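You operate a simulated robot arm through the tools that you are given. There is no shell and no other tool.

You are at the controls of a simulated robot arm. One attempt, no reset.

Task
Scrub the muddy sink bowl, then rinse bowl and brush.
Fine: use the soapy brush; put the brush back and turn the tap off. Set down upright: brush.

Only the result counts: the job must be done as asked and must still hold three seconds after the hand-in. Knocking over, shifting, dropping, spilling or breaking anything else fails it.

Robot
A 7-joint arm with a two-finger parallel gripper, fixed in place. Base frame: the origin is at the foot of the arm, x ahead of it, y to its left, z up; the work surface is at about z = 740. Readings come in mm, degrees, newtons and seconds.
With the tool pointing down near the work surface it reaches from about 240 to 700 mm from the base axis. Its first joint turns from -166.0 to 166.0 degrees. Payload 3.43 kg.
The TCP is the grasp point between the finger pads, 34 mm short of the fingertips. In the tool frame z runs along the fingers and y along their closing line. The gripper opens to 128 mm. The fingers are 24 mm wide and 12 mm thick; the gripper's body (48 by 130 mm) begins 96 mm behind the TCP.
Orientation is told as [roll, pitch, yaw] about the base's x, y, z axes, in that order, counted from this pose: with the fingers straight down and closing along the base's y, the tool's x points along the base's -x, its y along +y and its z along -z.

Tools
- The arm moves only by the tool drive_tool. Its arguments are lists of equal length, an entry for each row: "rotation": the turn, a rotation vector about the tool's x, y, z in units of 8 degrees (1.0 is 8 degrees), a list of three; "translation": the shift along the tool's x, y, z in units of 30 mm (1.0 is 30 mm), a list of three; "gripper": the opening, from 0 (shut) to 1 (fully open). In form: {"rotation": [[ax, ay, az], ...], "translation": [[tx, ty, tz], ...], "gripper": [gripper, ...]}. A call has 1 to 20 rows; each row shifts and turns the commanded pose from where the row before left it, along the tool's axes as they then stand. A call with a number of a shift or a turn outside -1 to 1 is refused whole. A row lasts 0.2 s, in which the tool goes at most 50 mm and 8.6 degrees; a call with a longer step from one row to the next is refused whole, and so is a gripper value outside its range. Where a pose cannot be reached the arm comes as near as it can. A force on the tool above 40 N (or 10 N above the force at the start of the call, whichever is more), or a blocked arm, ends the call early, and 0.2 s more pass. Each finger travels about 108 mm/s and halts on what it meets, pressing with about 44 N; the grip force reading is that of the motor and also rises with nothing between the fingers. The clock runs only during rows and for 0.2 s after the last one: add rows that do not move to give the fingers time. It gives the time, the measured TCP pose, the force on the tool (base axes), the opening and the grip force at its end, in the units of the frame above (readings bear some noise), with the torque about the TCP (base axes, N m) and any sound that the robot's microphone picked up.
- Cameras (640 x 400 px; columns grow to the right, rows downward): "scene" is fixed at [220.5, 649.3, 1673.6]; the picture's right is [-0.76, -0.65, 0.00], its down [-0.62, 0.73, -0.29] and it looks along [0.19, -0.22, -0.96] (base axes); focal length 311 px, centre (320, 200). "wrist" rides on the gripper at [76, -11, -160] in the tool frame; the picture's right is [0.15, 0.99, 0.00], its down [-0.88, 0.13, -0.46] and it looks along [-0.45, 0.07, 0.89] (tool axes); focal length 234 px, centre (320, 200). There is no depth. A picture from a camera that has moved, and an enlarged one, comes with that camera's place and axes in the base frame and with its lens.
- capture(camera): a new picture of that camera. It takes no simulated time.
- raise_lower(by): slides the trunk up (or, below 0, down) by that many mm; the arm rides with it, the base frame stays. It gives what a move gives, with no picture.
- zoom(camera, box): a new picture of the part [left, top, right, bottom] of that camera's present view, enlarged. It takes no simulated time.
- sign_off(): hands the job in; it is judged then, once.

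Places have to be worked out from the pictures, the camera data and where the tool is seen. Open the gripper and draw the arm clear of the work before you hand the job in, unless the task says otherwise.

The tools are called after "Emit:" as a command line: name --argument value ..., lists and objects as JSON in quotes. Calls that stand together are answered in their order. drive_tool: Moves the arm, as the interface text tells. Its arguments: {"type":"object","properties":{"rotation":{"type":"array","items":{"type":"array","items":{"type":"number"}}},"translation":{"type":"array","items":{"type":"array","items":{"type":"number"}}},"gripper":{"type":"array","items":{"type":"number"}}},"required":["rotation","translation","gripper"]} The other tools are called the same way: raise_lower (by) slides the trunk up or down; capture (camera) takes a picture; zoom (camera, box) takes an enlarged picture of a part of a camera's view; sign_off () hands the job in.

At the start:

```text
time: 0.0
tcp_pos: [322.9, 382.0, 1271.3]
tcp_rot: [0.0, 0.0, 0.0]
wrist_force: [-0.6, -0.3, -0.4]
torque: [0.01, -0.01, 0.02]
finger_gap: 127.7
grip_force: 0.0
trunk travel left (down, up): [-275.0, 49.0]
```

scene: 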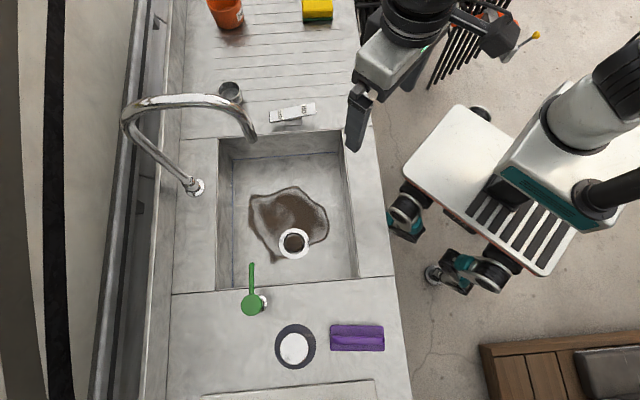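
wrist: 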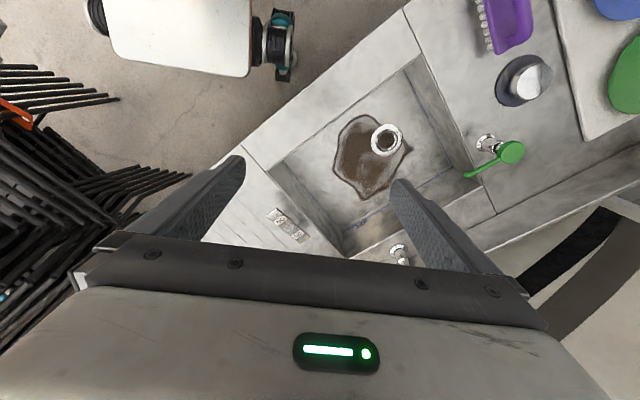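

I start by enlarging the scene to identify the brush, the tap handle and the soap items.

Emit:
zoom --camera "scene" --box '[160, 220, 420, 400]'

Emit:
zoom --camera "scene" --box '[100, 60, 380, 240]'

Emit:
zoom --camera "wrist" --box '[380, 0, 640, 180]'

Emit:
zoom --camera "wrist" --box '[220, 80, 500, 280]'

Emit:
zoom --camera "scene" --box '[180, 0, 380, 140]'

```text
2.22 times, centred on (290, 310) of scene
camera zoom: at [220.5, 649.3, 1673.6], right [-0.76, -0.65, 0.0], down [-0.62, 0.73, -0.29], along [0.19, -0.22, -0.96], focal length 692 px, centre (387, -44)
```

zoom: 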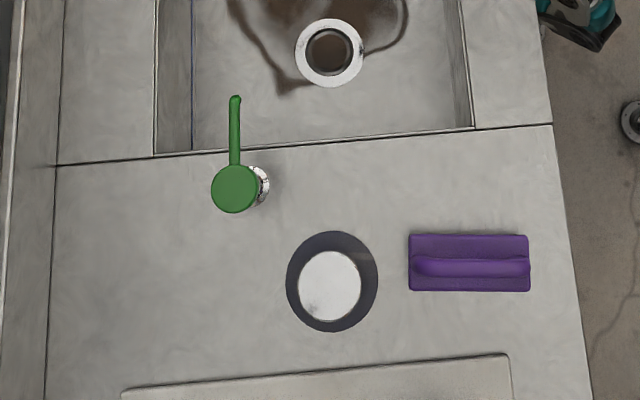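

```text
2.22 times, centred on (240, 150) of scene
camera zoom: at [220.5, 649.3, 1673.6], right [-0.76, -0.65, 0.0], down [-0.62, 0.73, -0.29], along [0.19, -0.22, -0.96], focal length 692 px, centre (498, 311)
```

zoom: 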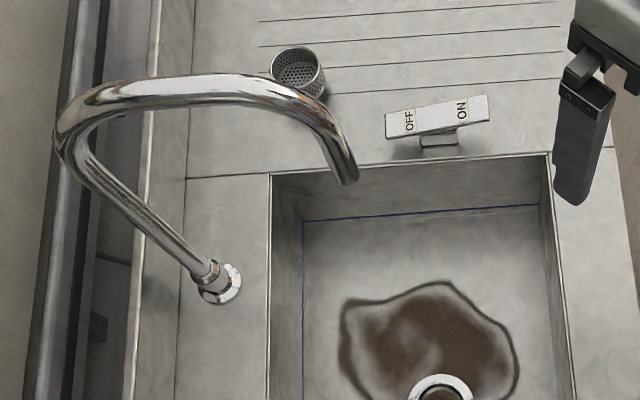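

```text
2.22 times, centred on (510, 90) of wrist
camera zoom: at [246.7, 370.0, 1430.3], right [-0.15, 0.99, 0.0], down [0.88, 0.13, 0.46], along [0.45, 0.07, -0.89], focal length 520 px, centre (-102, 444)
```

zoom: 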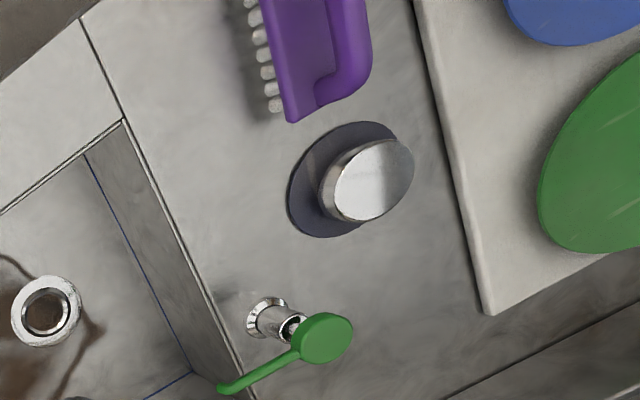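

```text
2.00 times, centred on (360, 180) of wrist
camera zoom: at [246.7, 370.0, 1430.3], right [-0.15, 0.99, 0.0], down [0.88, 0.13, 0.46], along [0.45, 0.07, -0.89], focal length 468 px, centre (240, 240)
```

zoom: 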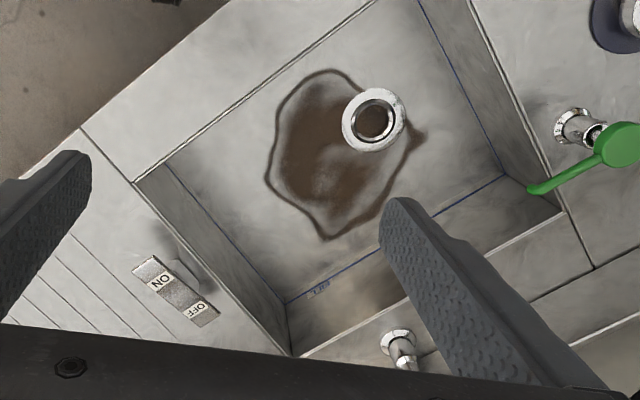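

```text
2.86 times, centred on (280, 70) of scene
camera zoom: at [220.5, 649.3, 1673.6], right [-0.76, -0.65, 0.0], down [-0.62, 0.73, -0.29], along [0.19, -0.22, -0.96], focal length 890 px, centre (434, 571)
```

zoom: 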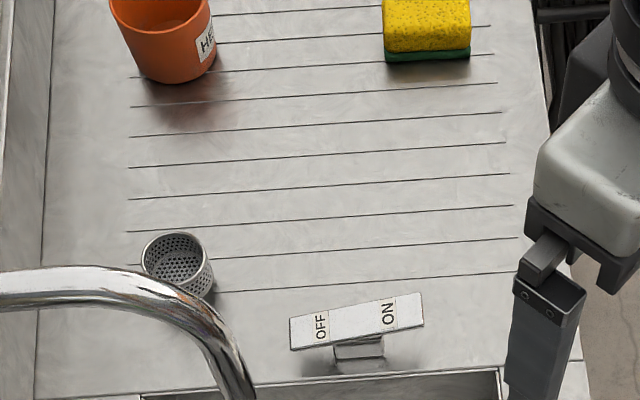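

The ON/OFF rocker looks like the tap control. Rough triangulation puts the counter near z≈895, the bowl floor near z≈745, the purple brush near (105, 667) and the sink rotated about 45°. I'll move in towards the middle and yaw 45° for a better look.

Emit:
drive_tool --rotation '[[0, 0, 0], [0, 0, 0], [0, 0, 0], [0, 0, 0], [0, 0, 0], [0, 0, 0], [0, 0, -0.9375], [0, 0, -0.9375], [0, 0, -0.9375], [0, 0, -0.9375], [0, 0, -0.9375], [0, 0, -0.9375]]' --translation '[[0.961, 0.989, 0], [0.961, 0.989, 0], [0.961, 0.989, 0], [0.961, 0.989, 0], [0.961, 0.989, 0], [0.961, 0.989, 0], [0, 0, 0], [0, 0, 0], [0, 0, 0], [0, 0, 0], [0, 0, 0], [0, 0, 0]]' --gripper '[1, 1, 1, 1, 1, 1, 1, 1, 1, 1, 1, 1]'

Emit:
capture --camera "wrist"

Emit:
capture --camera "scene"

```text
time: 2.6
tcp_pos: [149.2, 560.4, 1269.7]
tcp_rot: [0.0, 0.0, 45.2]
wrist_force: [-0.2, -0.4, -0.1]
torque: [-0.02, -0.01, 0.03]
finger_gap: 128.0
grip_force: 0.0
trunk travel left (down, up): [-275.0, 49.0]
```

```text
taken
camera wrist: at [104.0, 497.9, 1429.9], right [-0.8, 0.59, 0.0], down [0.53, 0.72, 0.46], along [0.27, 0.37, -0.89], focal length 234 px, centre (320, 200)
```

wrist: 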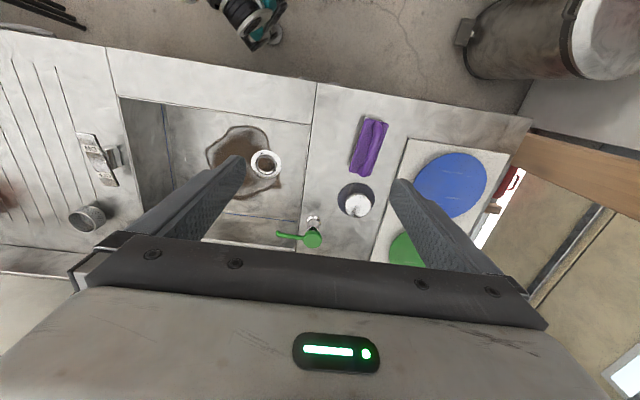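

```text
taken
```

scene: 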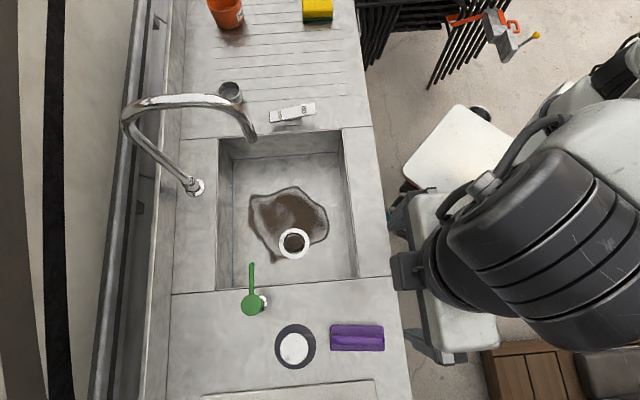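

The wrist camera now sees the brush, sink and tap switch; I zoom in to measure them.

Emit:
zoom --camera "wrist" --box '[270, 90, 430, 260]'

Emit:
zoom --camera "wrist" --box '[60, 90, 320, 250]'

Emit:
zoom --camera "scene" --box '[300, 300, 420, 375]'

```text
2.35 times, centred on (350, 175) of wrist
camera zoom: at [104.0, 497.9, 1429.9], right [-0.8, 0.59, 0.0], down [0.53, 0.72, 0.46], along [0.27, 0.37, -0.89], focal length 551 px, centre (249, 259)
```

zoom: 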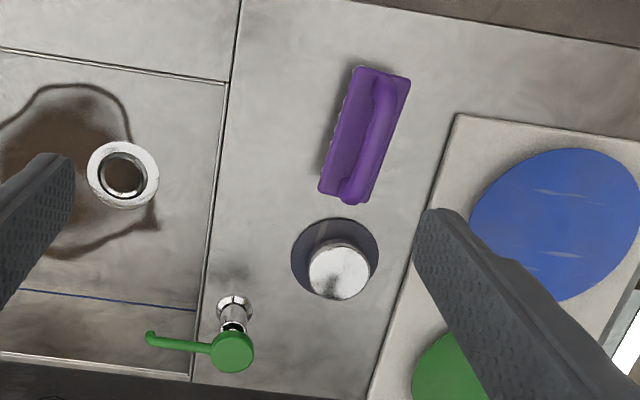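

```text
2.46 times, centred on (190, 170) of wrist
camera zoom: at [104.0, 497.9, 1429.9], right [-0.8, 0.59, 0.0], down [0.53, 0.72, 0.46], along [0.27, 0.37, -0.89], focal length 576 px, centre (640, 274)
```

zoom: 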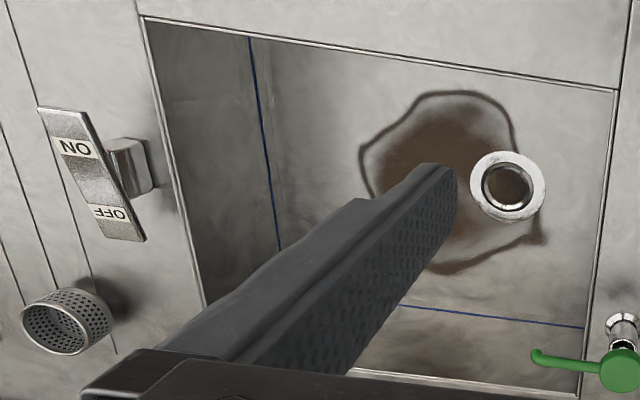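

```text
5.33 times, centred on (360, 338) of scene
camera zoom: at [220.5, 649.3, 1673.6], right [-0.76, -0.65, 0.0], down [-0.62, 0.73, -0.29], along [0.19, -0.22, -0.96], focal length 1660 px, centre (107, -533)
```

zoom: 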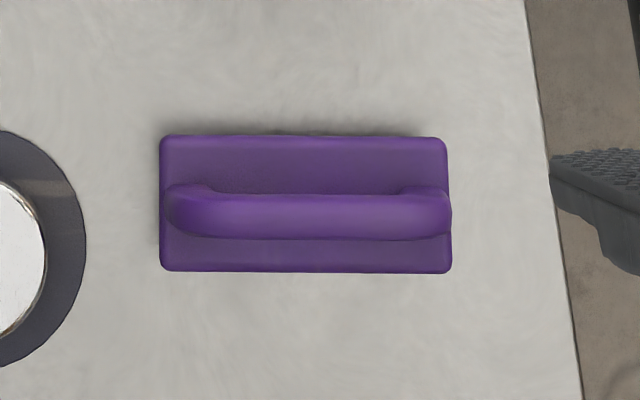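

Brush: plate about 119×50 mm, centre ≈(100, 667), long axis ≈40°, plate top ≈928, handle bar ≈965. The rocker is OFF-end down at (620,385), with its ON end up at (540,298, ~948). Next I tilt the tool outward to see the faucet spout.

Emit:
drive_tool --rotation '[[0, -0.9375, 0], [0, -0.9375, 0], [0, -0.9375, 0], [0, -0.9375, 0], [0, 0, 0]]' --translation '[[0, 0, 0], [0, 0, 0], [0, 0, 0], [0, 0, 0], [0, 0, 0]]' --gripper '[1, 1, 1, 1, 1]'

Emit:
capture --camera "wrist"

```text
time: 4.0
tcp_pos: [178.0, 555.9, 1194.3]
tcp_rot: [-3.9, -23.5, 44.2]
wrist_force: [0.4, 0.5, 1.2]
torque: [-0.02, 0.01, 0.0]
finger_gap: 128.1
grip_force: 0.0
trunk travel left (down, up): [-275.0, 49.0]
stopped in row 5: the arm was blocked; the commanded pose is now the measured one
```

```text
taken
camera wrist: at [81.8, 462.1, 1311.2], right [-0.76, 0.63, -0.12], down [0.34, 0.55, 0.76], along [0.55, 0.54, -0.64], focal length 234 px, centre (320, 200)
```

wrist: 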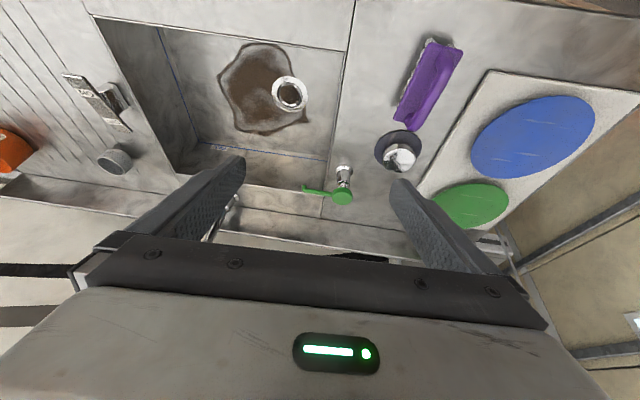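

The arm hit a limit with that tilt up high and sagged to z≈1194. I check the scene view to understand the arm's posture.

Emit:
capture --camera "scene"

Emit:
zoom --camera "wrist" --box '[60, 30, 360, 250]'

```text
taken
```

scene: 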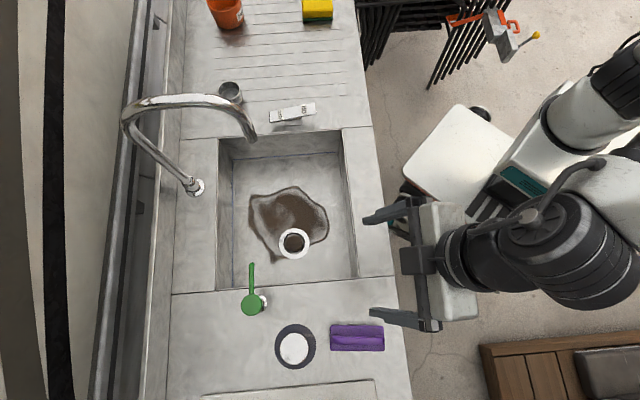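

```text
1.82 times, centred on (210, 140) of wrist
camera zoom: at [81.8, 462.1, 1311.2], right [-0.76, 0.63, -0.12], down [0.34, 0.55, 0.76], along [0.55, 0.54, -0.64], focal length 426 px, centre (520, 309)
```

zoom: 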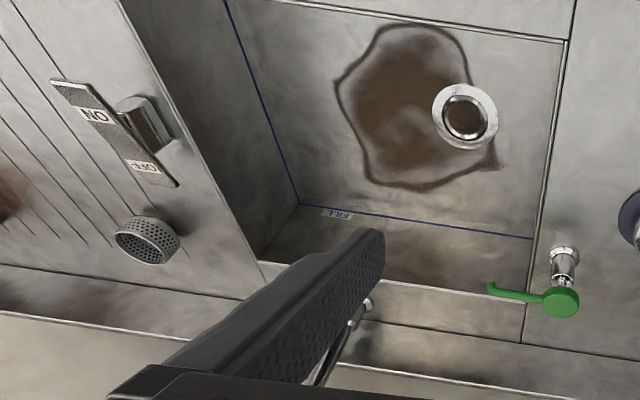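

That wide, dark disc with a chrome knob looks like the plug, and the drain seems open. I level the tool, rise, and then lower the trunk so the arm works at a better height.

Emit:
drive_tool --rotation '[[0, 0.734, 0], [0, 0.734, 0], [0, 0.734, 0], [0, 0.734, 0], [-0.45, 0, 0], [0, 0, 0], [0, 0, 0], [0, 0, 0]]' --translation '[[0, 0, 0], [0, 0, 0], [0, 0, 0], [0, 0, 0], [0.4, 0, -0.9], [0, 0, -0.9], [0, 0, -0.9], [0, 0, 0]]' --gripper '[1, 1, 1, 1, 1, 1, 1, 1]'

Emit:
raise_lower --by -200

```text
time: 5.8
tcp_pos: [162.6, 550.2, 1276.7]
tcp_rot: [0.2, 0.0, 42.8]
wrist_force: [0.7, 0.4, 0.2]
torque: [0.04, 0.0, -0.04]
finger_gap: 128.1
grip_force: 0.1
trunk travel left (down, up): [-275.0, 49.0]
```

```text
time: 8.0
tcp_pos: [162.4, 551.1, 1077.9]
tcp_rot: [0.1, 0.0, 42.9]
wrist_force: [0.4, -0.1, -0.4]
torque: [-0.04, -0.02, 0.01]
finger_gap: 127.9
grip_force: 0.0
trunk travel left (down, up): [-75.0, 249.0]
```

Trunk lowered by 200. I move over the near half of the sink at safe height and look at the faucet spout from there.

Emit:
drive_tool --rotation '[[0, 0, 0], [0, 0, 0], [0, 0, 0], [0, 0, 0], [0, 0, 0], [0, 0, 0]]' --translation '[[-0.6, -1, 0], [-0.6, -1, 0], [-0.6, -1, 0], [-0.6, -1, 0], [-0.6, -1, 0], [0, 0, 0]]' --gripper '[1, 1, 1, 1, 1, 1]'

Emit:
capture --camera "wrist"

Emit:
capture --camera "scene"

```text
time: 9.4
tcp_pos: [332.1, 499.3, 1076.3]
tcp_rot: [0.1, -0.1, 42.8]
wrist_force: [0.2, -0.5, -0.9]
torque: [0.01, 0.02, 0.0]
finger_gap: 128.1
grip_force: 0.1
trunk travel left (down, up): [-75.0, 249.0]
```

```text
taken
camera wrist: at [282.9, 439.2, 1236.5], right [-0.78, 0.62, 0.0], down [0.56, 0.69, 0.46], along [0.29, 0.36, -0.89], focal length 234 px, centre (320, 200)
```

wrist: 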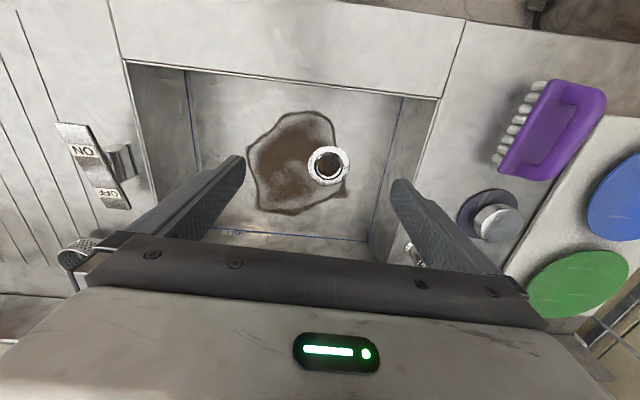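

```text
taken
```

scene: 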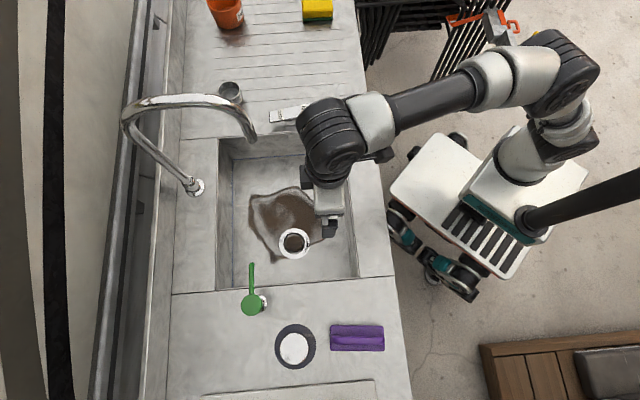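

The spout tip works out to about (503, 517, 1132), with a gooseneck behind it. I test whether a ~26° outward tilt is reachable here.

Emit:
drive_tool --rotation '[[0, -0.8, 0], [0, -0.8, 0], [0, -0.8, 0], [0, -0.8, 0], [0, 0, 0]]' --translation '[[0, 0, 0], [0, 0, 0], [0, 0, 0], [0, 0, 0], [0, 0, 0]]' --gripper '[1, 1, 1, 1, 1]'

Emit:
capture --camera "wrist"

Emit:
capture --camera "scene"

```text
time: 10.6
tcp_pos: [330.1, 499.9, 1077.9]
tcp_rot: [0.1, -25.9, 42.9]
wrist_force: [0.3, -0.5, 0.1]
torque: [-0.02, -0.01, 0.0]
finger_gap: 127.9
grip_force: 0.1
trunk travel left (down, up): [-75.0, 249.0]
```

```text
taken
camera wrist: at [236.5, 398.0, 1188.1], right [-0.77, 0.63, -0.06], down [0.35, 0.5, 0.79], along [0.54, 0.59, -0.6], focal length 234 px, centre (320, 200)
```

wrist: 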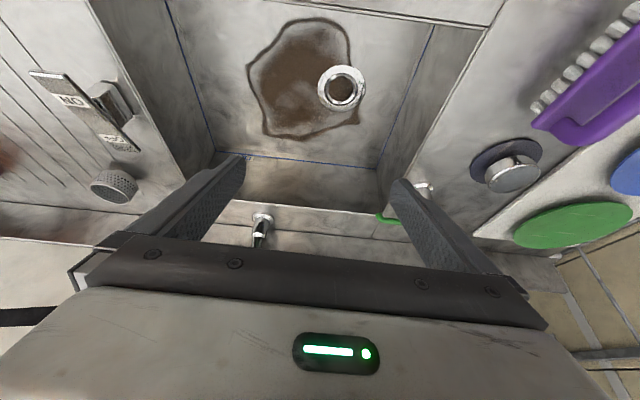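

```text
taken
```

scene: 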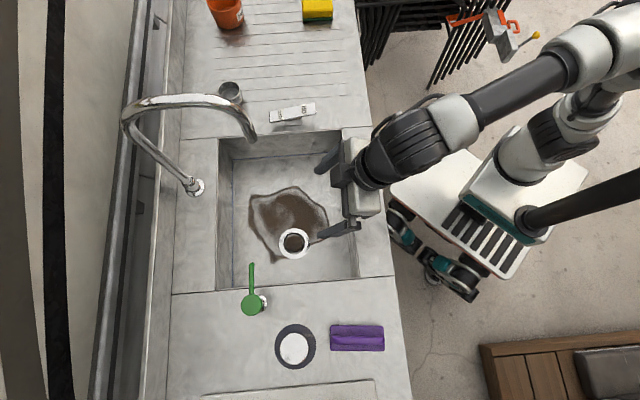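

The tilt works here. I now test reach by moving along the fingers into the bowl, to about (480, 545, 850).

Emit:
drive_tool --rotation '[[0, 0, 0], [0, 0, 0], [0, 0, 0], [0, 0, 0], [0, 0, 0], [0, 0, 0], [0, 0, 0], [0, 0, 0], [0, 0, 0], [0, 0, 0], [0, 0, 0]]' --translation '[[-0.089, -0.23, 0.889], [-0.089, -0.23, 0.889], [-0.089, -0.23, 0.889], [-0.089, -0.23, 0.889], [-0.089, -0.23, 0.889], [-0.089, -0.23, 0.889], [-0.089, -0.23, 0.889], [-0.089, -0.23, 0.889], [-0.089, -0.23, 0.889], [-0.089, -0.23, 0.889], [0, 0, 0]]' --gripper '[0.5, 0.5, 0.5, 0.5, 0.5, 0.5, 0.5, 0.5, 0.5, 0.5, 0.5]'

Emit:
capture --camera "wrist"

Emit:
capture --camera "scene"

```text
time: 13.0
tcp_pos: [479.8, 548.9, 847.6]
tcp_rot: [0.0, -25.8, 42.9]
wrist_force: [0.5, -0.4, -0.4]
torque: [-0.01, 0.0, 0.01]
finger_gap: 64.0
grip_force: 0.0
trunk travel left (down, up): [-75.0, 249.0]
```

```text
taken
camera wrist: at [388.1, 445.8, 958.8], right [-0.77, 0.63, -0.06], down [0.35, 0.5, 0.79], along [0.53, 0.59, -0.61], focal length 234 px, centre (320, 200)
```

wrist: 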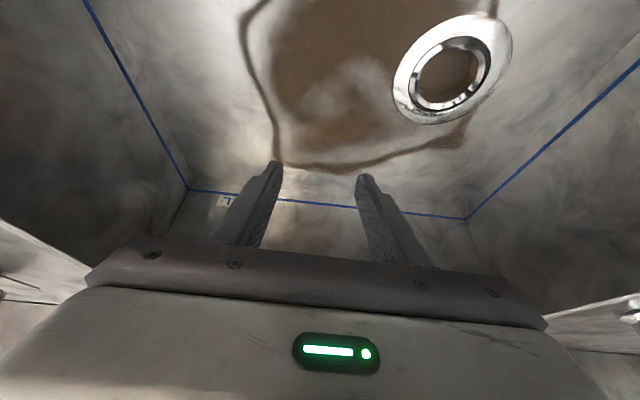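

```text
taken
```

scene: 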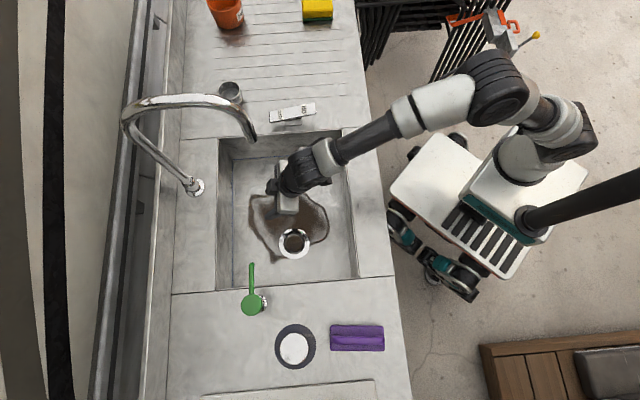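

Reach is ample here at r≈729 with the tilt. I back out along the fingers, travel to a hover over the brush at about (98, 664, 1065), and align yaw ≈40° and tilt ≈22°.

Emit:
drive_tool --rotation '[[0, 0, 0], [0, 0, 0], [0, 0, 0], [0, 0, 0], [0, 0, 0], [0, 0, 0], [0, 0, 0]]' --translation '[[0, 0, -0.95], [0, 0, -0.95], [0, 0, -0.95], [0, 0, -0.95], [0, 0, -0.95], [0, 0, -0.95], [0, 0, -0.95]]' --gripper '[0.6, 0.6, 0.6, 0.6, 0.6, 0.6, 0.6]'

Emit:
drive_tool --rotation '[[0, 0, 0], [0, 0, 0], [0, 0, 0], [0, 0, 0], [0, 0, 0], [0, 0, 0], [0, 0, 0], [0, 0, 0], [0, 0, 0], [0, 0, 0], [0, 0, 0], [0, 0, 0], [0.153, 0.475, 0.315], [0, 0, 0]]' --translation '[[0.24, 0.958, -0.231], [0.24, 0.958, -0.231], [0.24, 0.958, -0.231], [0.24, 0.958, -0.231], [0.24, 0.958, -0.231], [0.24, 0.958, -0.231], [0.24, 0.958, -0.231], [0.24, 0.958, -0.231], [0.24, 0.958, -0.231], [0.24, 0.958, -0.231], [0.24, 0.958, -0.231], [0.24, 0.958, -0.231], [0, 0, 0], [0, 0, 0]]' --gripper '[0.6, 0.6, 0.6, 0.6, 0.6, 0.6, 0.6, 0.6, 0.6, 0.6, 0.6, 0.6, 0.6, 0.6]'

Emit:
capture --camera "wrist"

Emit:
capture --camera "scene"

```text
time: 14.6
tcp_pos: [416.1, 486.3, 1027.7]
tcp_rot: [0.1, -25.7, 42.7]
wrist_force: [0.6, 0.0, 0.0]
torque: [0.01, 0.02, 0.03]
finger_gap: 76.8
grip_force: 0.1
trunk travel left (down, up): [-75.0, 249.0]
```

```text
time: 17.6
tcp_pos: [99.3, 662.9, 1064.5]
tcp_rot: [0.0, -21.9, 40.2]
wrist_force: [-0.2, -0.7, 0.6]
torque: [0.01, 0.02, 0.0]
finger_gap: 76.8
grip_force: 0.0
trunk travel left (down, up): [-75.0, 249.0]
```

```text
taken
camera wrist: at [6.1, 569.5, 1184.9], right [-0.74, 0.67, -0.06], down [0.41, 0.52, 0.75], along [0.53, 0.53, -0.66], focal length 234 px, centre (320, 200)
```

wrist: 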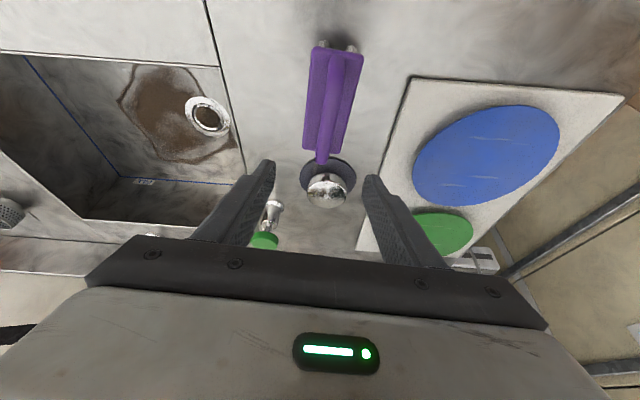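

```text
taken
```

scene: 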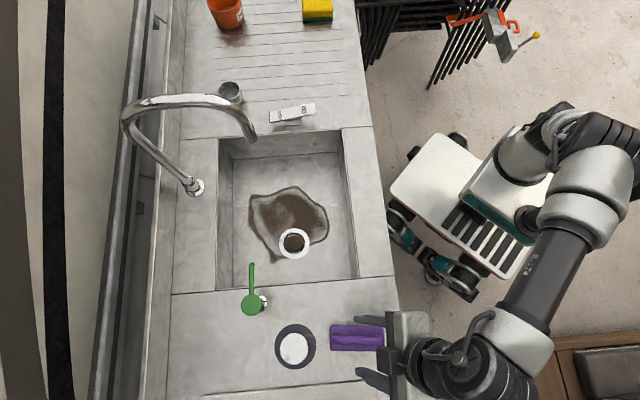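

The hover pose is good. I zoom on the brush to check handle alignment and heights before descending.

Emit:
zoom --camera "wrist" --box '[270, 30, 410, 210]'

Emit:
zoom --camera "scene" --box '[310, 300, 430, 400]'

```text
2.22 times, centred on (340, 120) of wrist
camera zoom: at [6.1, 569.5, 1184.9], right [-0.74, 0.67, -0.06], down [0.41, 0.52, 0.75], along [0.53, 0.53, -0.66], focal length 520 px, centre (276, 378)
```

zoom: 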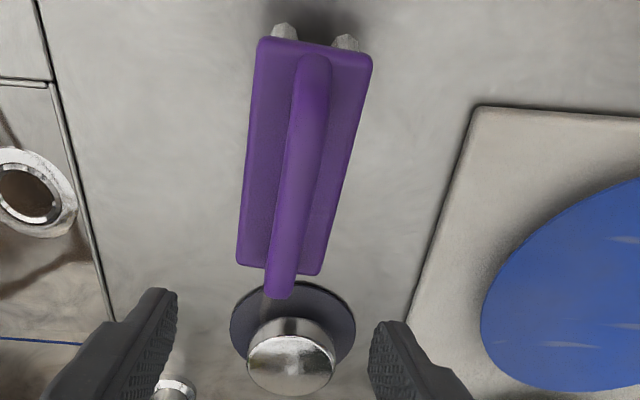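

```text
4.00 times, centred on (370, 350) of scene
camera zoom: at [220.5, 649.3, 1673.6], right [-0.76, -0.65, 0.0], down [-0.62, 0.73, -0.29], along [0.19, -0.22, -0.96], focal length 1245 px, centre (120, -400)
```

zoom: 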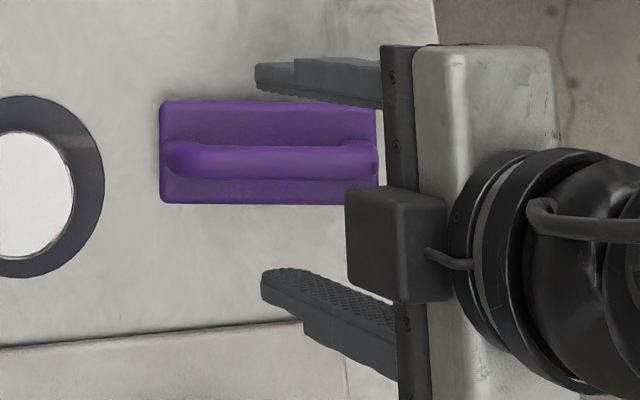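

The handle bar lies within ~2 mm of my prediction and the tool is aligned with it. I descend to TCP z≈971 straddling the bar, keeping the fingertips above the plate.

Emit:
drive_tool --rotation '[[0, 0, 0], [0, 0, 0], [0, 0, 0], [0, 0, 0], [0, 0, 0]]' --translation '[[0.309, 0.015, 0.716], [0.309, 0.015, 0.716], [0.309, 0.015, 0.716], [0.309, 0.015, 0.716], [0, 0, 0]]' --gripper '[0.5, 0.5, 0.5, 0.5, 0.5]'

Emit:
capture --camera "wrist"

Emit:
zoom --camera "scene" --box '[310, 300, 430, 400]'

```text
time: 18.8
tcp_pos: [94.6, 662.2, 972.6]
tcp_rot: [0.0, -21.9, 40.1]
wrist_force: [-0.4, -0.9, -0.2]
torque: [-0.03, -0.02, 0.04]
finger_gap: 63.7
grip_force: 0.1
trunk travel left (down, up): [-75.0, 249.0]
```

```text
taken
camera wrist: at [2.2, 568.9, 1091.8], right [-0.74, 0.67, -0.06], down [0.41, 0.52, 0.75], along [0.53, 0.53, -0.66], focal length 234 px, centre (320, 200)
```

wrist: 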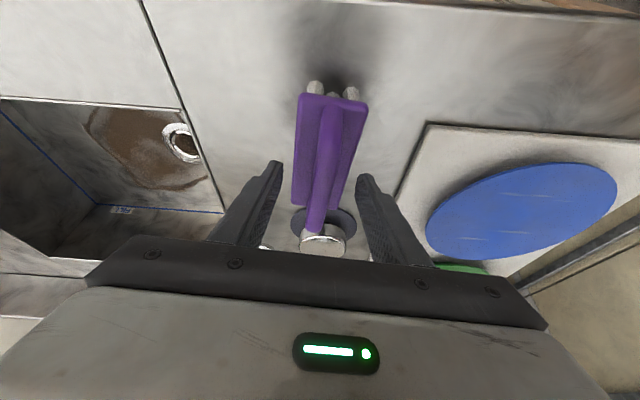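

```text
4.00 times, centred on (370, 350) of scene
camera zoom: at [220.5, 649.3, 1673.6], right [-0.76, -0.65, 0.0], down [-0.62, 0.73, -0.29], along [0.19, -0.22, -0.96], focal length 1245 px, centre (120, -400)
```

zoom: 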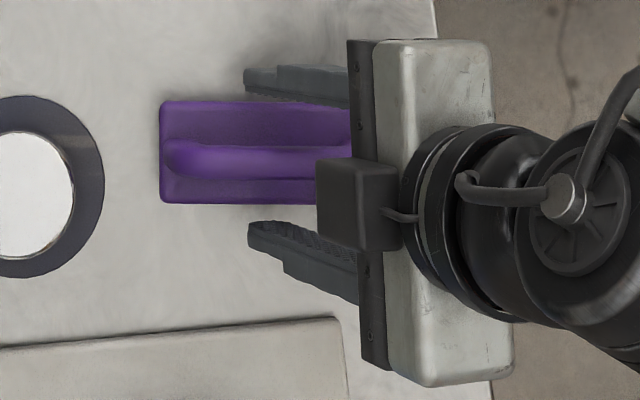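

The fingers straddle the bar symmetrically. I close the gripper.

Emit:
drive_tool --rotation '[[0, 0, 0], [0, 0, 0], [0, 0, 0], [0, 0, 0]]' --translation '[[0, 0, 0], [0, 0, 0], [0, 0, 0], [0, 0, 0]]' --gripper '[0.3, 0, 0, 0]'

Emit:
zoom --camera "wrist" --box '[240, 60, 420, 260]'

```text
time: 19.8
tcp_pos: [93.7, 661.6, 973.2]
tcp_rot: [0.0, -21.9, 40.1]
wrist_force: [-0.2, -0.5, -0.2]
torque: [-0.02, -0.04, -0.05]
finger_gap: 14.8
grip_force: 43.6
trunk travel left (down, up): [-75.0, 249.0]
```

```text
2.00 times, centred on (330, 160) of wrist
camera zoom: at [2.1, 568.9, 1092.0], right [-0.74, 0.67, -0.05], down [0.41, 0.52, 0.75], along [0.53, 0.53, -0.66], focal length 468 px, centre (300, 280)
```

zoom: 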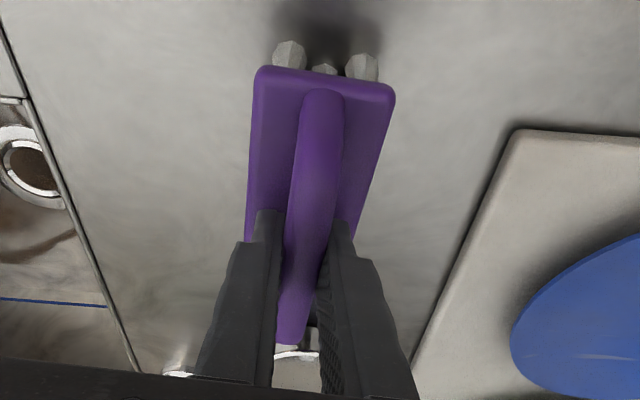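

The bar is gripped (gap 14.8 mm, 44 N). I lift straight up about 90 mm and check that the brush hangs level.

Emit:
drive_tool --rotation '[[0, 0, 0], [0, 0, 0], [0, 0, 0], [0, 0, 0], [0, 0, 0]]' --translation '[[-0.1, 0, -0.25], [-0.28, 0, -0.696], [-0.373, 0, -0.928], [-0.373, 0, -0.928], [0, 0, 0]]' --gripper '[0, 0, 0, 0, 0]'

Emit:
capture --camera "wrist"

Emit:
zoom --camera "scene" --box '[310, 290, 430, 390]'

```text
time: 21.0
tcp_pos: [95.3, 663.0, 1063.7]
tcp_rot: [0.0, -21.9, 40.3]
wrist_force: [0.6, -0.6, -1.1]
torque: [0.0, -0.02, 0.04]
finger_gap: 14.3
grip_force: 44.1
trunk travel left (down, up): [-75.0, 249.0]
```

```text
taken
camera wrist: at [3.4, 568.8, 1183.4], right [-0.74, 0.67, -0.06], down [0.41, 0.52, 0.75], along [0.53, 0.53, -0.66], focal length 234 px, centre (320, 200)
```

wrist: 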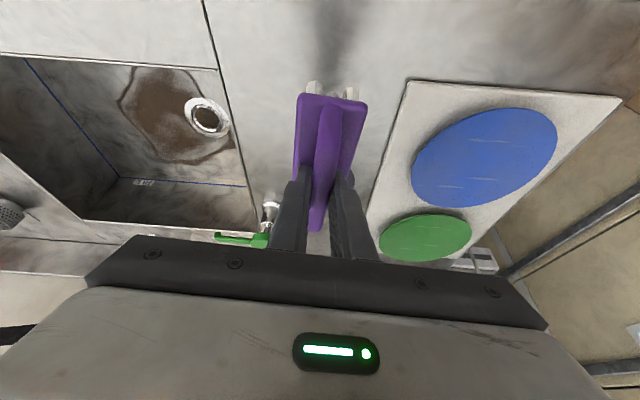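

```text
4.00 times, centred on (370, 340) of scene
camera zoom: at [220.5, 649.3, 1673.6], right [-0.76, -0.65, 0.0], down [-0.62, 0.73, -0.29], along [0.19, -0.22, -0.96], focal length 1245 px, centre (120, -360)
```

zoom: 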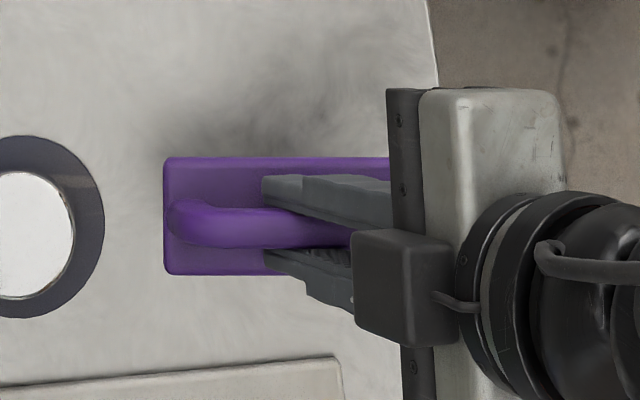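

The brush is held firmly and level. I carry it over the bowl at about (396, 523, 1064) and turn it to yaw 45° to match the sink.

Emit:
drive_tool --rotation '[[0, 0, 0], [0, 0, 0], [0, 0, 0], [0, 0, 0], [0, 0, 0], [0, 0, 0], [0, 0, 0], [0, 0, 0], [0, 0, 0], [0, 0, 0], [0, 0, 0], [0, 0, 0], [-0.233, 0, -0.58], [0, 0, 0]]' --translation '[[-0.36, -0.837, 0.145], [-0.36, -0.837, 0.145], [-0.36, -0.837, 0.145], [-0.36, -0.837, 0.145], [-0.36, -0.837, 0.145], [-0.36, -0.837, 0.145], [-0.36, -0.837, 0.145], [-0.36, -0.837, 0.145], [-0.36, -0.837, 0.145], [-0.36, -0.837, 0.145], [-0.36, -0.837, 0.145], [-0.36, -0.837, 0.145], [0, 0, 0], [0, 0, 0]]' --gripper '[0, 0, 0, 0, 0, 0, 0, 0, 0, 0, 0, 0, 0, 0]'

Emit:
capture --camera "wrist"

Emit:
capture --camera "scene"

```text
time: 24.0
tcp_pos: [396.1, 523.0, 1063.5]
tcp_rot: [0.1, -21.7, 45.1]
wrist_force: [0.8, -1.3, -1.6]
torque: [0.0, -0.01, -0.03]
finger_gap: 14.8
grip_force: 43.8
trunk travel left (down, up): [-75.0, 249.0]
```

```text
taken
camera wrist: at [313.2, 421.6, 1183.3], right [-0.8, 0.6, -0.05], down [0.36, 0.55, 0.75], along [0.48, 0.58, -0.66], focal length 234 px, centre (320, 200)
```

wrist: 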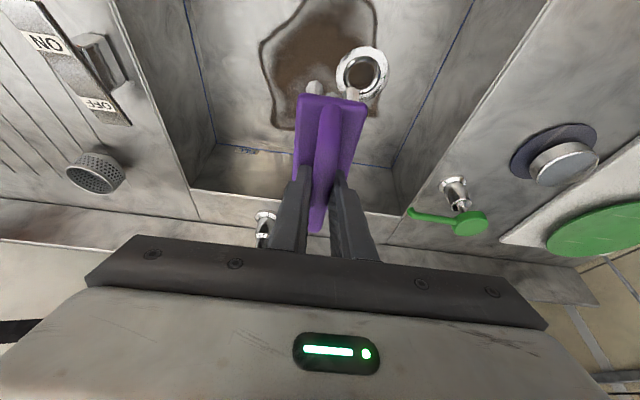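

```text
taken
```

scene: 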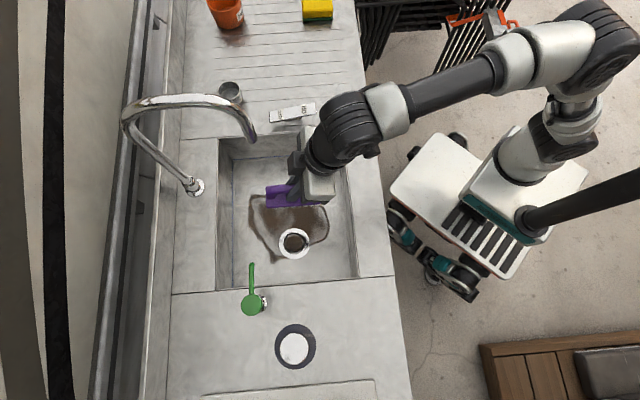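

I descend into the bowl towards l≈40 (clear of the drain ring), stopping above floor contact.

Emit:
drive_tool --rotation '[[0, 0, 0], [0, 0, 0], [0, 0, 0], [0, 0, 0], [0, 0, 0], [0, 0, 0], [0, 0, 0], [0, 0, 0], [0, 0, 0]]' --translation '[[0.34, -0.208, 0.86], [0.34, -0.208, 0.86], [0.34, -0.208, 0.86], [0.34, -0.208, 0.86], [0.34, -0.208, 0.86], [0.34, -0.208, 0.86], [0.34, -0.208, 0.86], [0.34, -0.208, 0.86], [0, 0, 0]]' --gripper '[0, 0, 0, 0, 0, 0, 0, 0, 0]'

Emit:
capture --camera "wrist"

Emit:
capture --camera "scene"

```text
time: 26.0
tcp_pos: [431.0, 486.2, 841.9]
tcp_rot: [0.0, -22.0, 45.1]
wrist_force: [-0.3, -0.5, -1.3]
torque: [0.03, -0.01, 0.01]
finger_gap: 15.0
grip_force: 44.0
trunk travel left (down, up): [-75.0, 249.0]
```

```text
taken
camera wrist: at [348.8, 386.1, 961.0], right [-0.8, 0.6, -0.05], down [0.36, 0.55, 0.75], along [0.48, 0.58, -0.66], focal length 234 px, centre (320, 200)
```

wrist: 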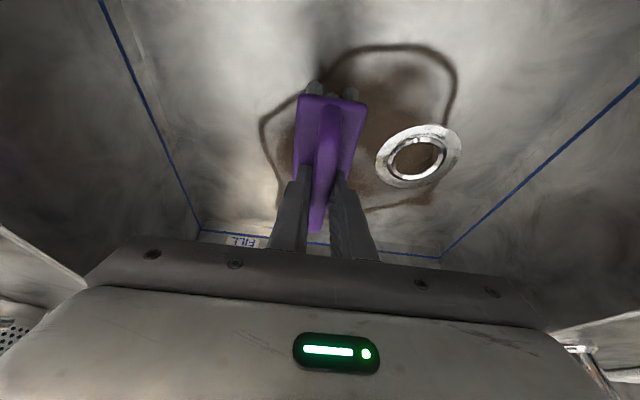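

```text
taken
```

scene: 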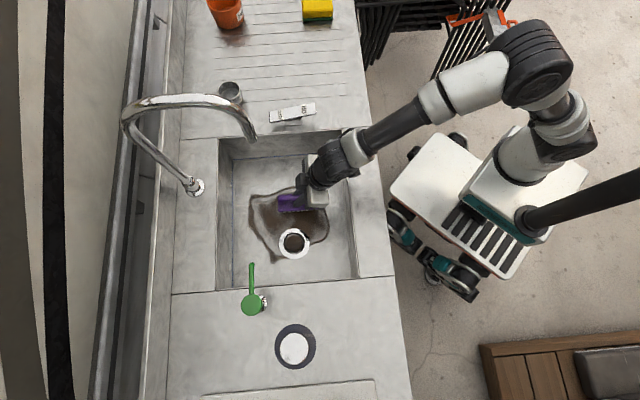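

The brush hovers just above the mud. I lower gently in small steps and watch the vertical force.

Emit:
drive_tool --rotation '[[0, 0, 0], [0, 0, 0], [0, 0, 0], [0, 0, 0], [0, 0, 0]]' --translation '[[0.0493, 0, 0.124], [0.0493, 0, 0.124], [0.0493, 0, 0.124], [0.0493, 0, 0.124], [0, 0, 0]]' --gripper '[0, 0, 0, 0, 0]'

Emit:
drive_tool --rotation '[[0, 0, 0], [0, 0, 0], [0, 0, 0]]' --translation '[[0.037, 0, 0.093], [0.037, 0, 0.093], [0, 0, 0]]' --gripper '[0, 0, 0]'

```text
time: 27.2
tcp_pos: [433.2, 487.5, 825.5]
tcp_rot: [0.0, -21.9, 45.0]
wrist_force: [0.4, -0.5, -1.7]
torque: [-0.02, -0.02, -0.03]
finger_gap: 14.5
grip_force: 44.4
trunk travel left (down, up): [-75.0, 249.0]
```

```text
time: 28.0
tcp_pos: [432.5, 488.7, 820.0]
tcp_rot: [0.0, -21.9, 45.1]
wrist_force: [-0.5, 0.4, -1.6]
torque: [-0.02, -0.02, -0.06]
finger_gap: 14.8
grip_force: 43.9
trunk travel left (down, up): [-75.0, 249.0]
```

No contact yet at z≈820. I continue down in 2–3 mm steps.

Emit:
drive_tool --rotation '[[0, 0, 0], [0, 0, 0], [0, 0, 0]]' --translation '[[0.025, 0, 0.062], [0.025, 0, 0.062], [0, 0, 0]]' --gripper '[0, 0, 0]'

Emit:
drive_tool --rotation '[[0, 0, 0], [0, 0, 0], [0, 0, 0]]' --translation '[[0.025, 0, 0.062], [0.012, 0, 0.031], [0, 0, 0]]' --gripper '[0, 0, 0]'

```text
time: 28.8
tcp_pos: [430.9, 488.5, 815.3]
tcp_rot: [0.0, -21.9, 45.0]
wrist_force: [-0.4, -0.2, -0.7]
torque: [-0.03, -0.01, 0.03]
finger_gap: 14.4
grip_force: 44.2
trunk travel left (down, up): [-75.0, 249.0]
```

```text
time: 29.6
tcp_pos: [432.5, 488.2, 812.7]
tcp_rot: [0.0, -22.0, 45.1]
wrist_force: [-0.2, 0.1, -0.1]
torque: [-0.01, -0.02, -0.01]
finger_gap: 14.8
grip_force: 43.9
trunk travel left (down, up): [-75.0, 249.0]
```

The vertical reading has crept from −1.6 to about 0, so light contact may be starting. I press a little further.

Emit:
drive_tool --rotation '[[0, 0, 0], [0, 0, 0], [0, 0, 0]]' --translation '[[0.025, 0, 0.062], [0, 0, 0], [0, 0, 0]]' --gripper '[0, 0, 0]'

Emit:
zoom --camera "wrist" --box '[220, 40, 480, 260]'

```text
time: 30.4
tcp_pos: [432.3, 488.1, 811.5]
tcp_rot: [0.0, -22.1, 45.2]
wrist_force: [-3.2, -0.5, 15.9]
torque: [-0.68, 0.73, -0.08]
finger_gap: 14.7
grip_force: 44.3
trunk travel left (down, up): [-75.0, 249.0]
```

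```text
1.82 times, centred on (350, 150) of wrist
camera zoom: at [347.9, 387.1, 931.3], right [-0.8, 0.6, -0.05], down [0.36, 0.55, 0.75], along [0.48, 0.58, -0.65], focal length 426 px, centre (266, 291)
```

zoom: 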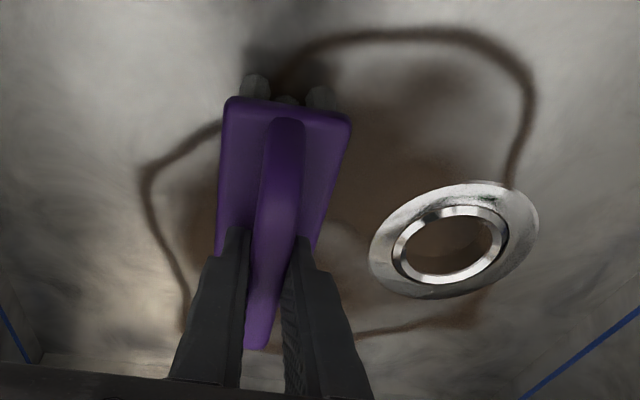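

Contact: about 16 N at TCP z≈811.5, so the floor sits about 72 mm below the TCP. I start scrubbing with an outward/inward stroke along the brush axis.

Emit:
drive_tool --rotation '[[0, 0, 0], [0, 0, 0], [0, 0, 0], [0, 0, 0], [0, 0, 0], [0, 0, 0], [0, 0, 0], [0, 0, 0], [0, 0, 0], [0, 0, 0], [0, 0, 0]]' --translation '[[-0.587, 0, 0.237], [-0.587, 0, 0.237], [-0.587, 0, 0.237], [-0.587, 0, 0.237], [-0.587, 0, 0.237], [0.587, 0, -0.237], [0.587, 0, -0.237], [0.587, 0, -0.237], [0.587, 0, -0.237], [0.587, 0, -0.237], [0, 0, 0]]' --gripper '[0, 0, 0, 0, 0, 0, 0, 0, 0, 0, 0]'

Emit:
capture --camera "wrist"

Emit:
capture --camera "scene"

```text
time: 32.8
tcp_pos: [431.2, 488.2, 811.9]
tcp_rot: [0.0, -22.3, 45.1]
wrist_force: [4.1, 5.6, 22.1]
torque: [-0.06, 0.1, -0.01]
finger_gap: 14.6
grip_force: 44.0
trunk travel left (down, up): [-75.0, 249.0]
```

```text
taken
camera wrist: at [348.3, 386.7, 930.9], right [-0.8, 0.6, -0.06], down [0.36, 0.55, 0.76], along [0.48, 0.58, -0.65], focal length 234 px, centre (320, 200)
```

wrist: 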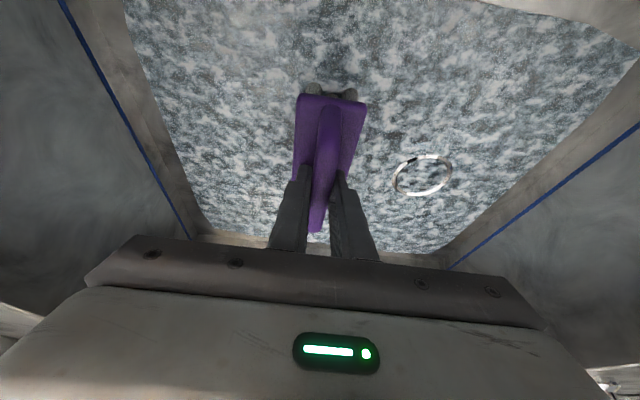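

```text
taken
```

scene: 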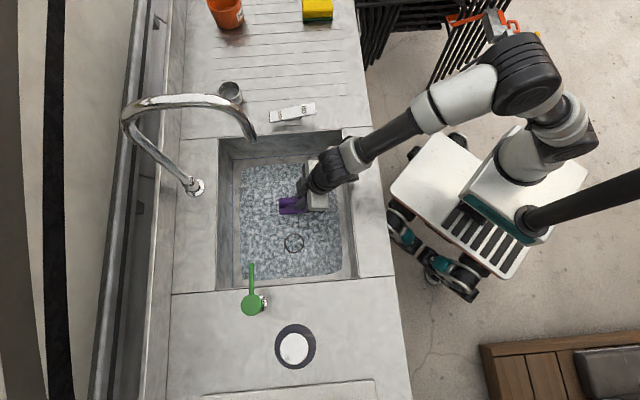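

The mud has turned into suds all over the bowl floor, so the scrub registered. I do a few more gentle lateral strokes to cover the rest.

Emit:
drive_tool --rotation '[[0, 0, 0], [0, 0, 0], [0, 0, 0], [0, 0, 0], [0, 0, 0], [0, 0, 0], [0, 0, 0], [0, 0, 0], [0, 0, 0], [0, 0, 0], [0, 0, 0], [0, 0, 0], [0, 0, 0], [0, 0, 0], [0, 0, 0], [0, 0, 0]]' --translation '[[-0.012, 0, -0.031], [0, 0.7, 0], [0, 0.7, 0], [0, 0.7, 0], [0, 0.7, 0], [0, 0.7, 0], [-0.587, 0, 0.237], [-0.587, 0, 0.237], [-0.587, 0, 0.237], [-0.587, 0, 0.237], [0, -0.7, 0], [0, -0.7, 0], [0, -0.7, 0], [0, -0.7, 0], [0, -0.7, 0], [0, 0, 0]]' --gripper '[0, 0, 0, 0, 0, 0, 0, 0, 0, 0, 0, 0, 0, 0, 0, 0]'

Emit:
capture --camera "wrist"

Emit:
capture --camera "scene"

```text
time: 36.2
tcp_pos: [485.2, 541.4, 811.1]
tcp_rot: [0.0, -22.0, 45.1]
wrist_force: [0.6, 0.4, 3.8]
torque: [0.19, -0.28, -0.02]
finger_gap: 14.8
grip_force: 43.4
trunk travel left (down, up): [-75.0, 249.0]
```

```text
taken
camera wrist: at [402.6, 440.1, 931.3], right [-0.8, 0.6, -0.06], down [0.36, 0.55, 0.75], along [0.48, 0.58, -0.66], focal length 234 px, centre (320, 200)
```

wrist: 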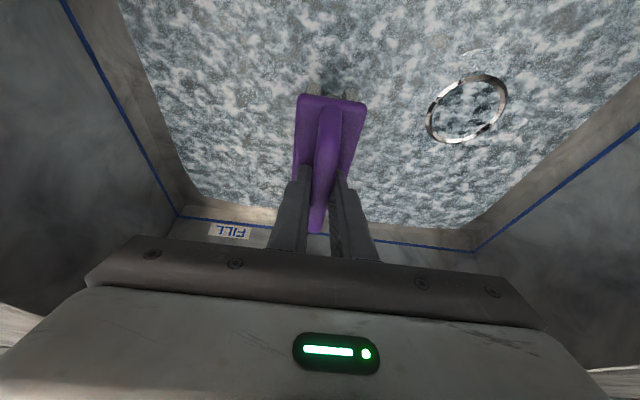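

```text
taken
```

scene: 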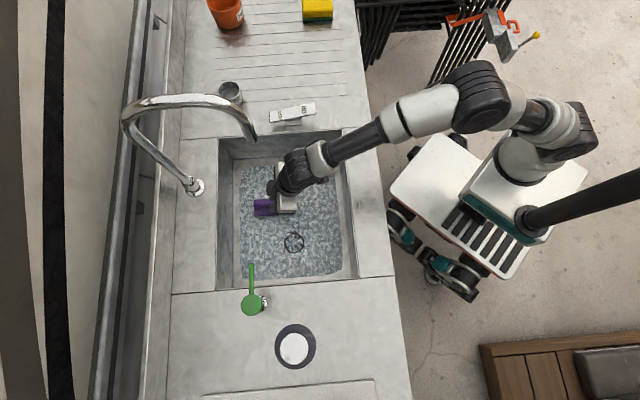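

Scrubbing is done. I slide the brush ~20 mm so it stands under the expected water line and release it upright in the bowl, which leaves the hand free for the tap switch.

Emit:
drive_tool --rotation '[[0, 0, 0], [0, 0, 0], [0, 0, 0], [0, 0, 0]]' --translation '[[0, -0.334, 0], [0, -0.333, 0], [0, 0, 0], [0, 0, 0]]' --gripper '[0, 0, 0, 0]'

Emit:
drive_tool --rotation '[[0, 0, 0], [0, 0, 0], [0, 0, 0], [0, 0, 0]]' --translation '[[0, 0, 0], [0, 0, 0], [0, 0, 0], [0, 0, 0]]' --gripper '[0.3, 0.45, 0.45, 0.45]'

Emit:
capture --camera "wrist"

Emit:
capture --camera "scene"

```text
time: 37.2
tcp_pos: [500.9, 526.6, 810.8]
tcp_rot: [0.0, -21.9, 45.1]
wrist_force: [0.5, -0.3, 3.7]
torque: [0.04, -0.05, 0.01]
finger_gap: 14.7
grip_force: 43.7
trunk travel left (down, up): [-75.0, 249.0]
```

```text
time: 38.2
tcp_pos: [501.3, 525.9, 811.9]
tcp_rot: [0.0, -21.9, 45.1]
wrist_force: [-0.8, 0.1, 0.8]
torque: [-0.01, -0.01, 0.0]
finger_gap: 57.7
grip_force: 0.1
trunk travel left (down, up): [-75.0, 249.0]
```

```text
taken
camera wrist: at [417.0, 425.9, 931.2], right [-0.8, 0.6, -0.06], down [0.36, 0.55, 0.75], along [0.48, 0.58, -0.66], focal length 234 px, centre (320, 200)
```

wrist: 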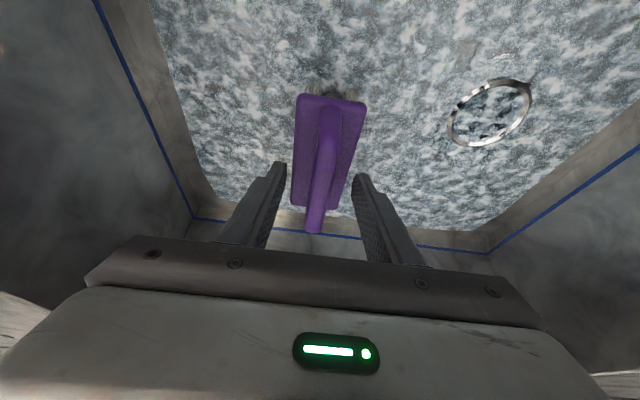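

```text
taken
```

scene: 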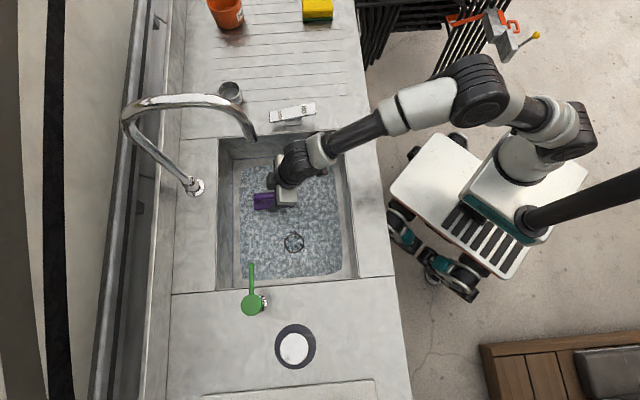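

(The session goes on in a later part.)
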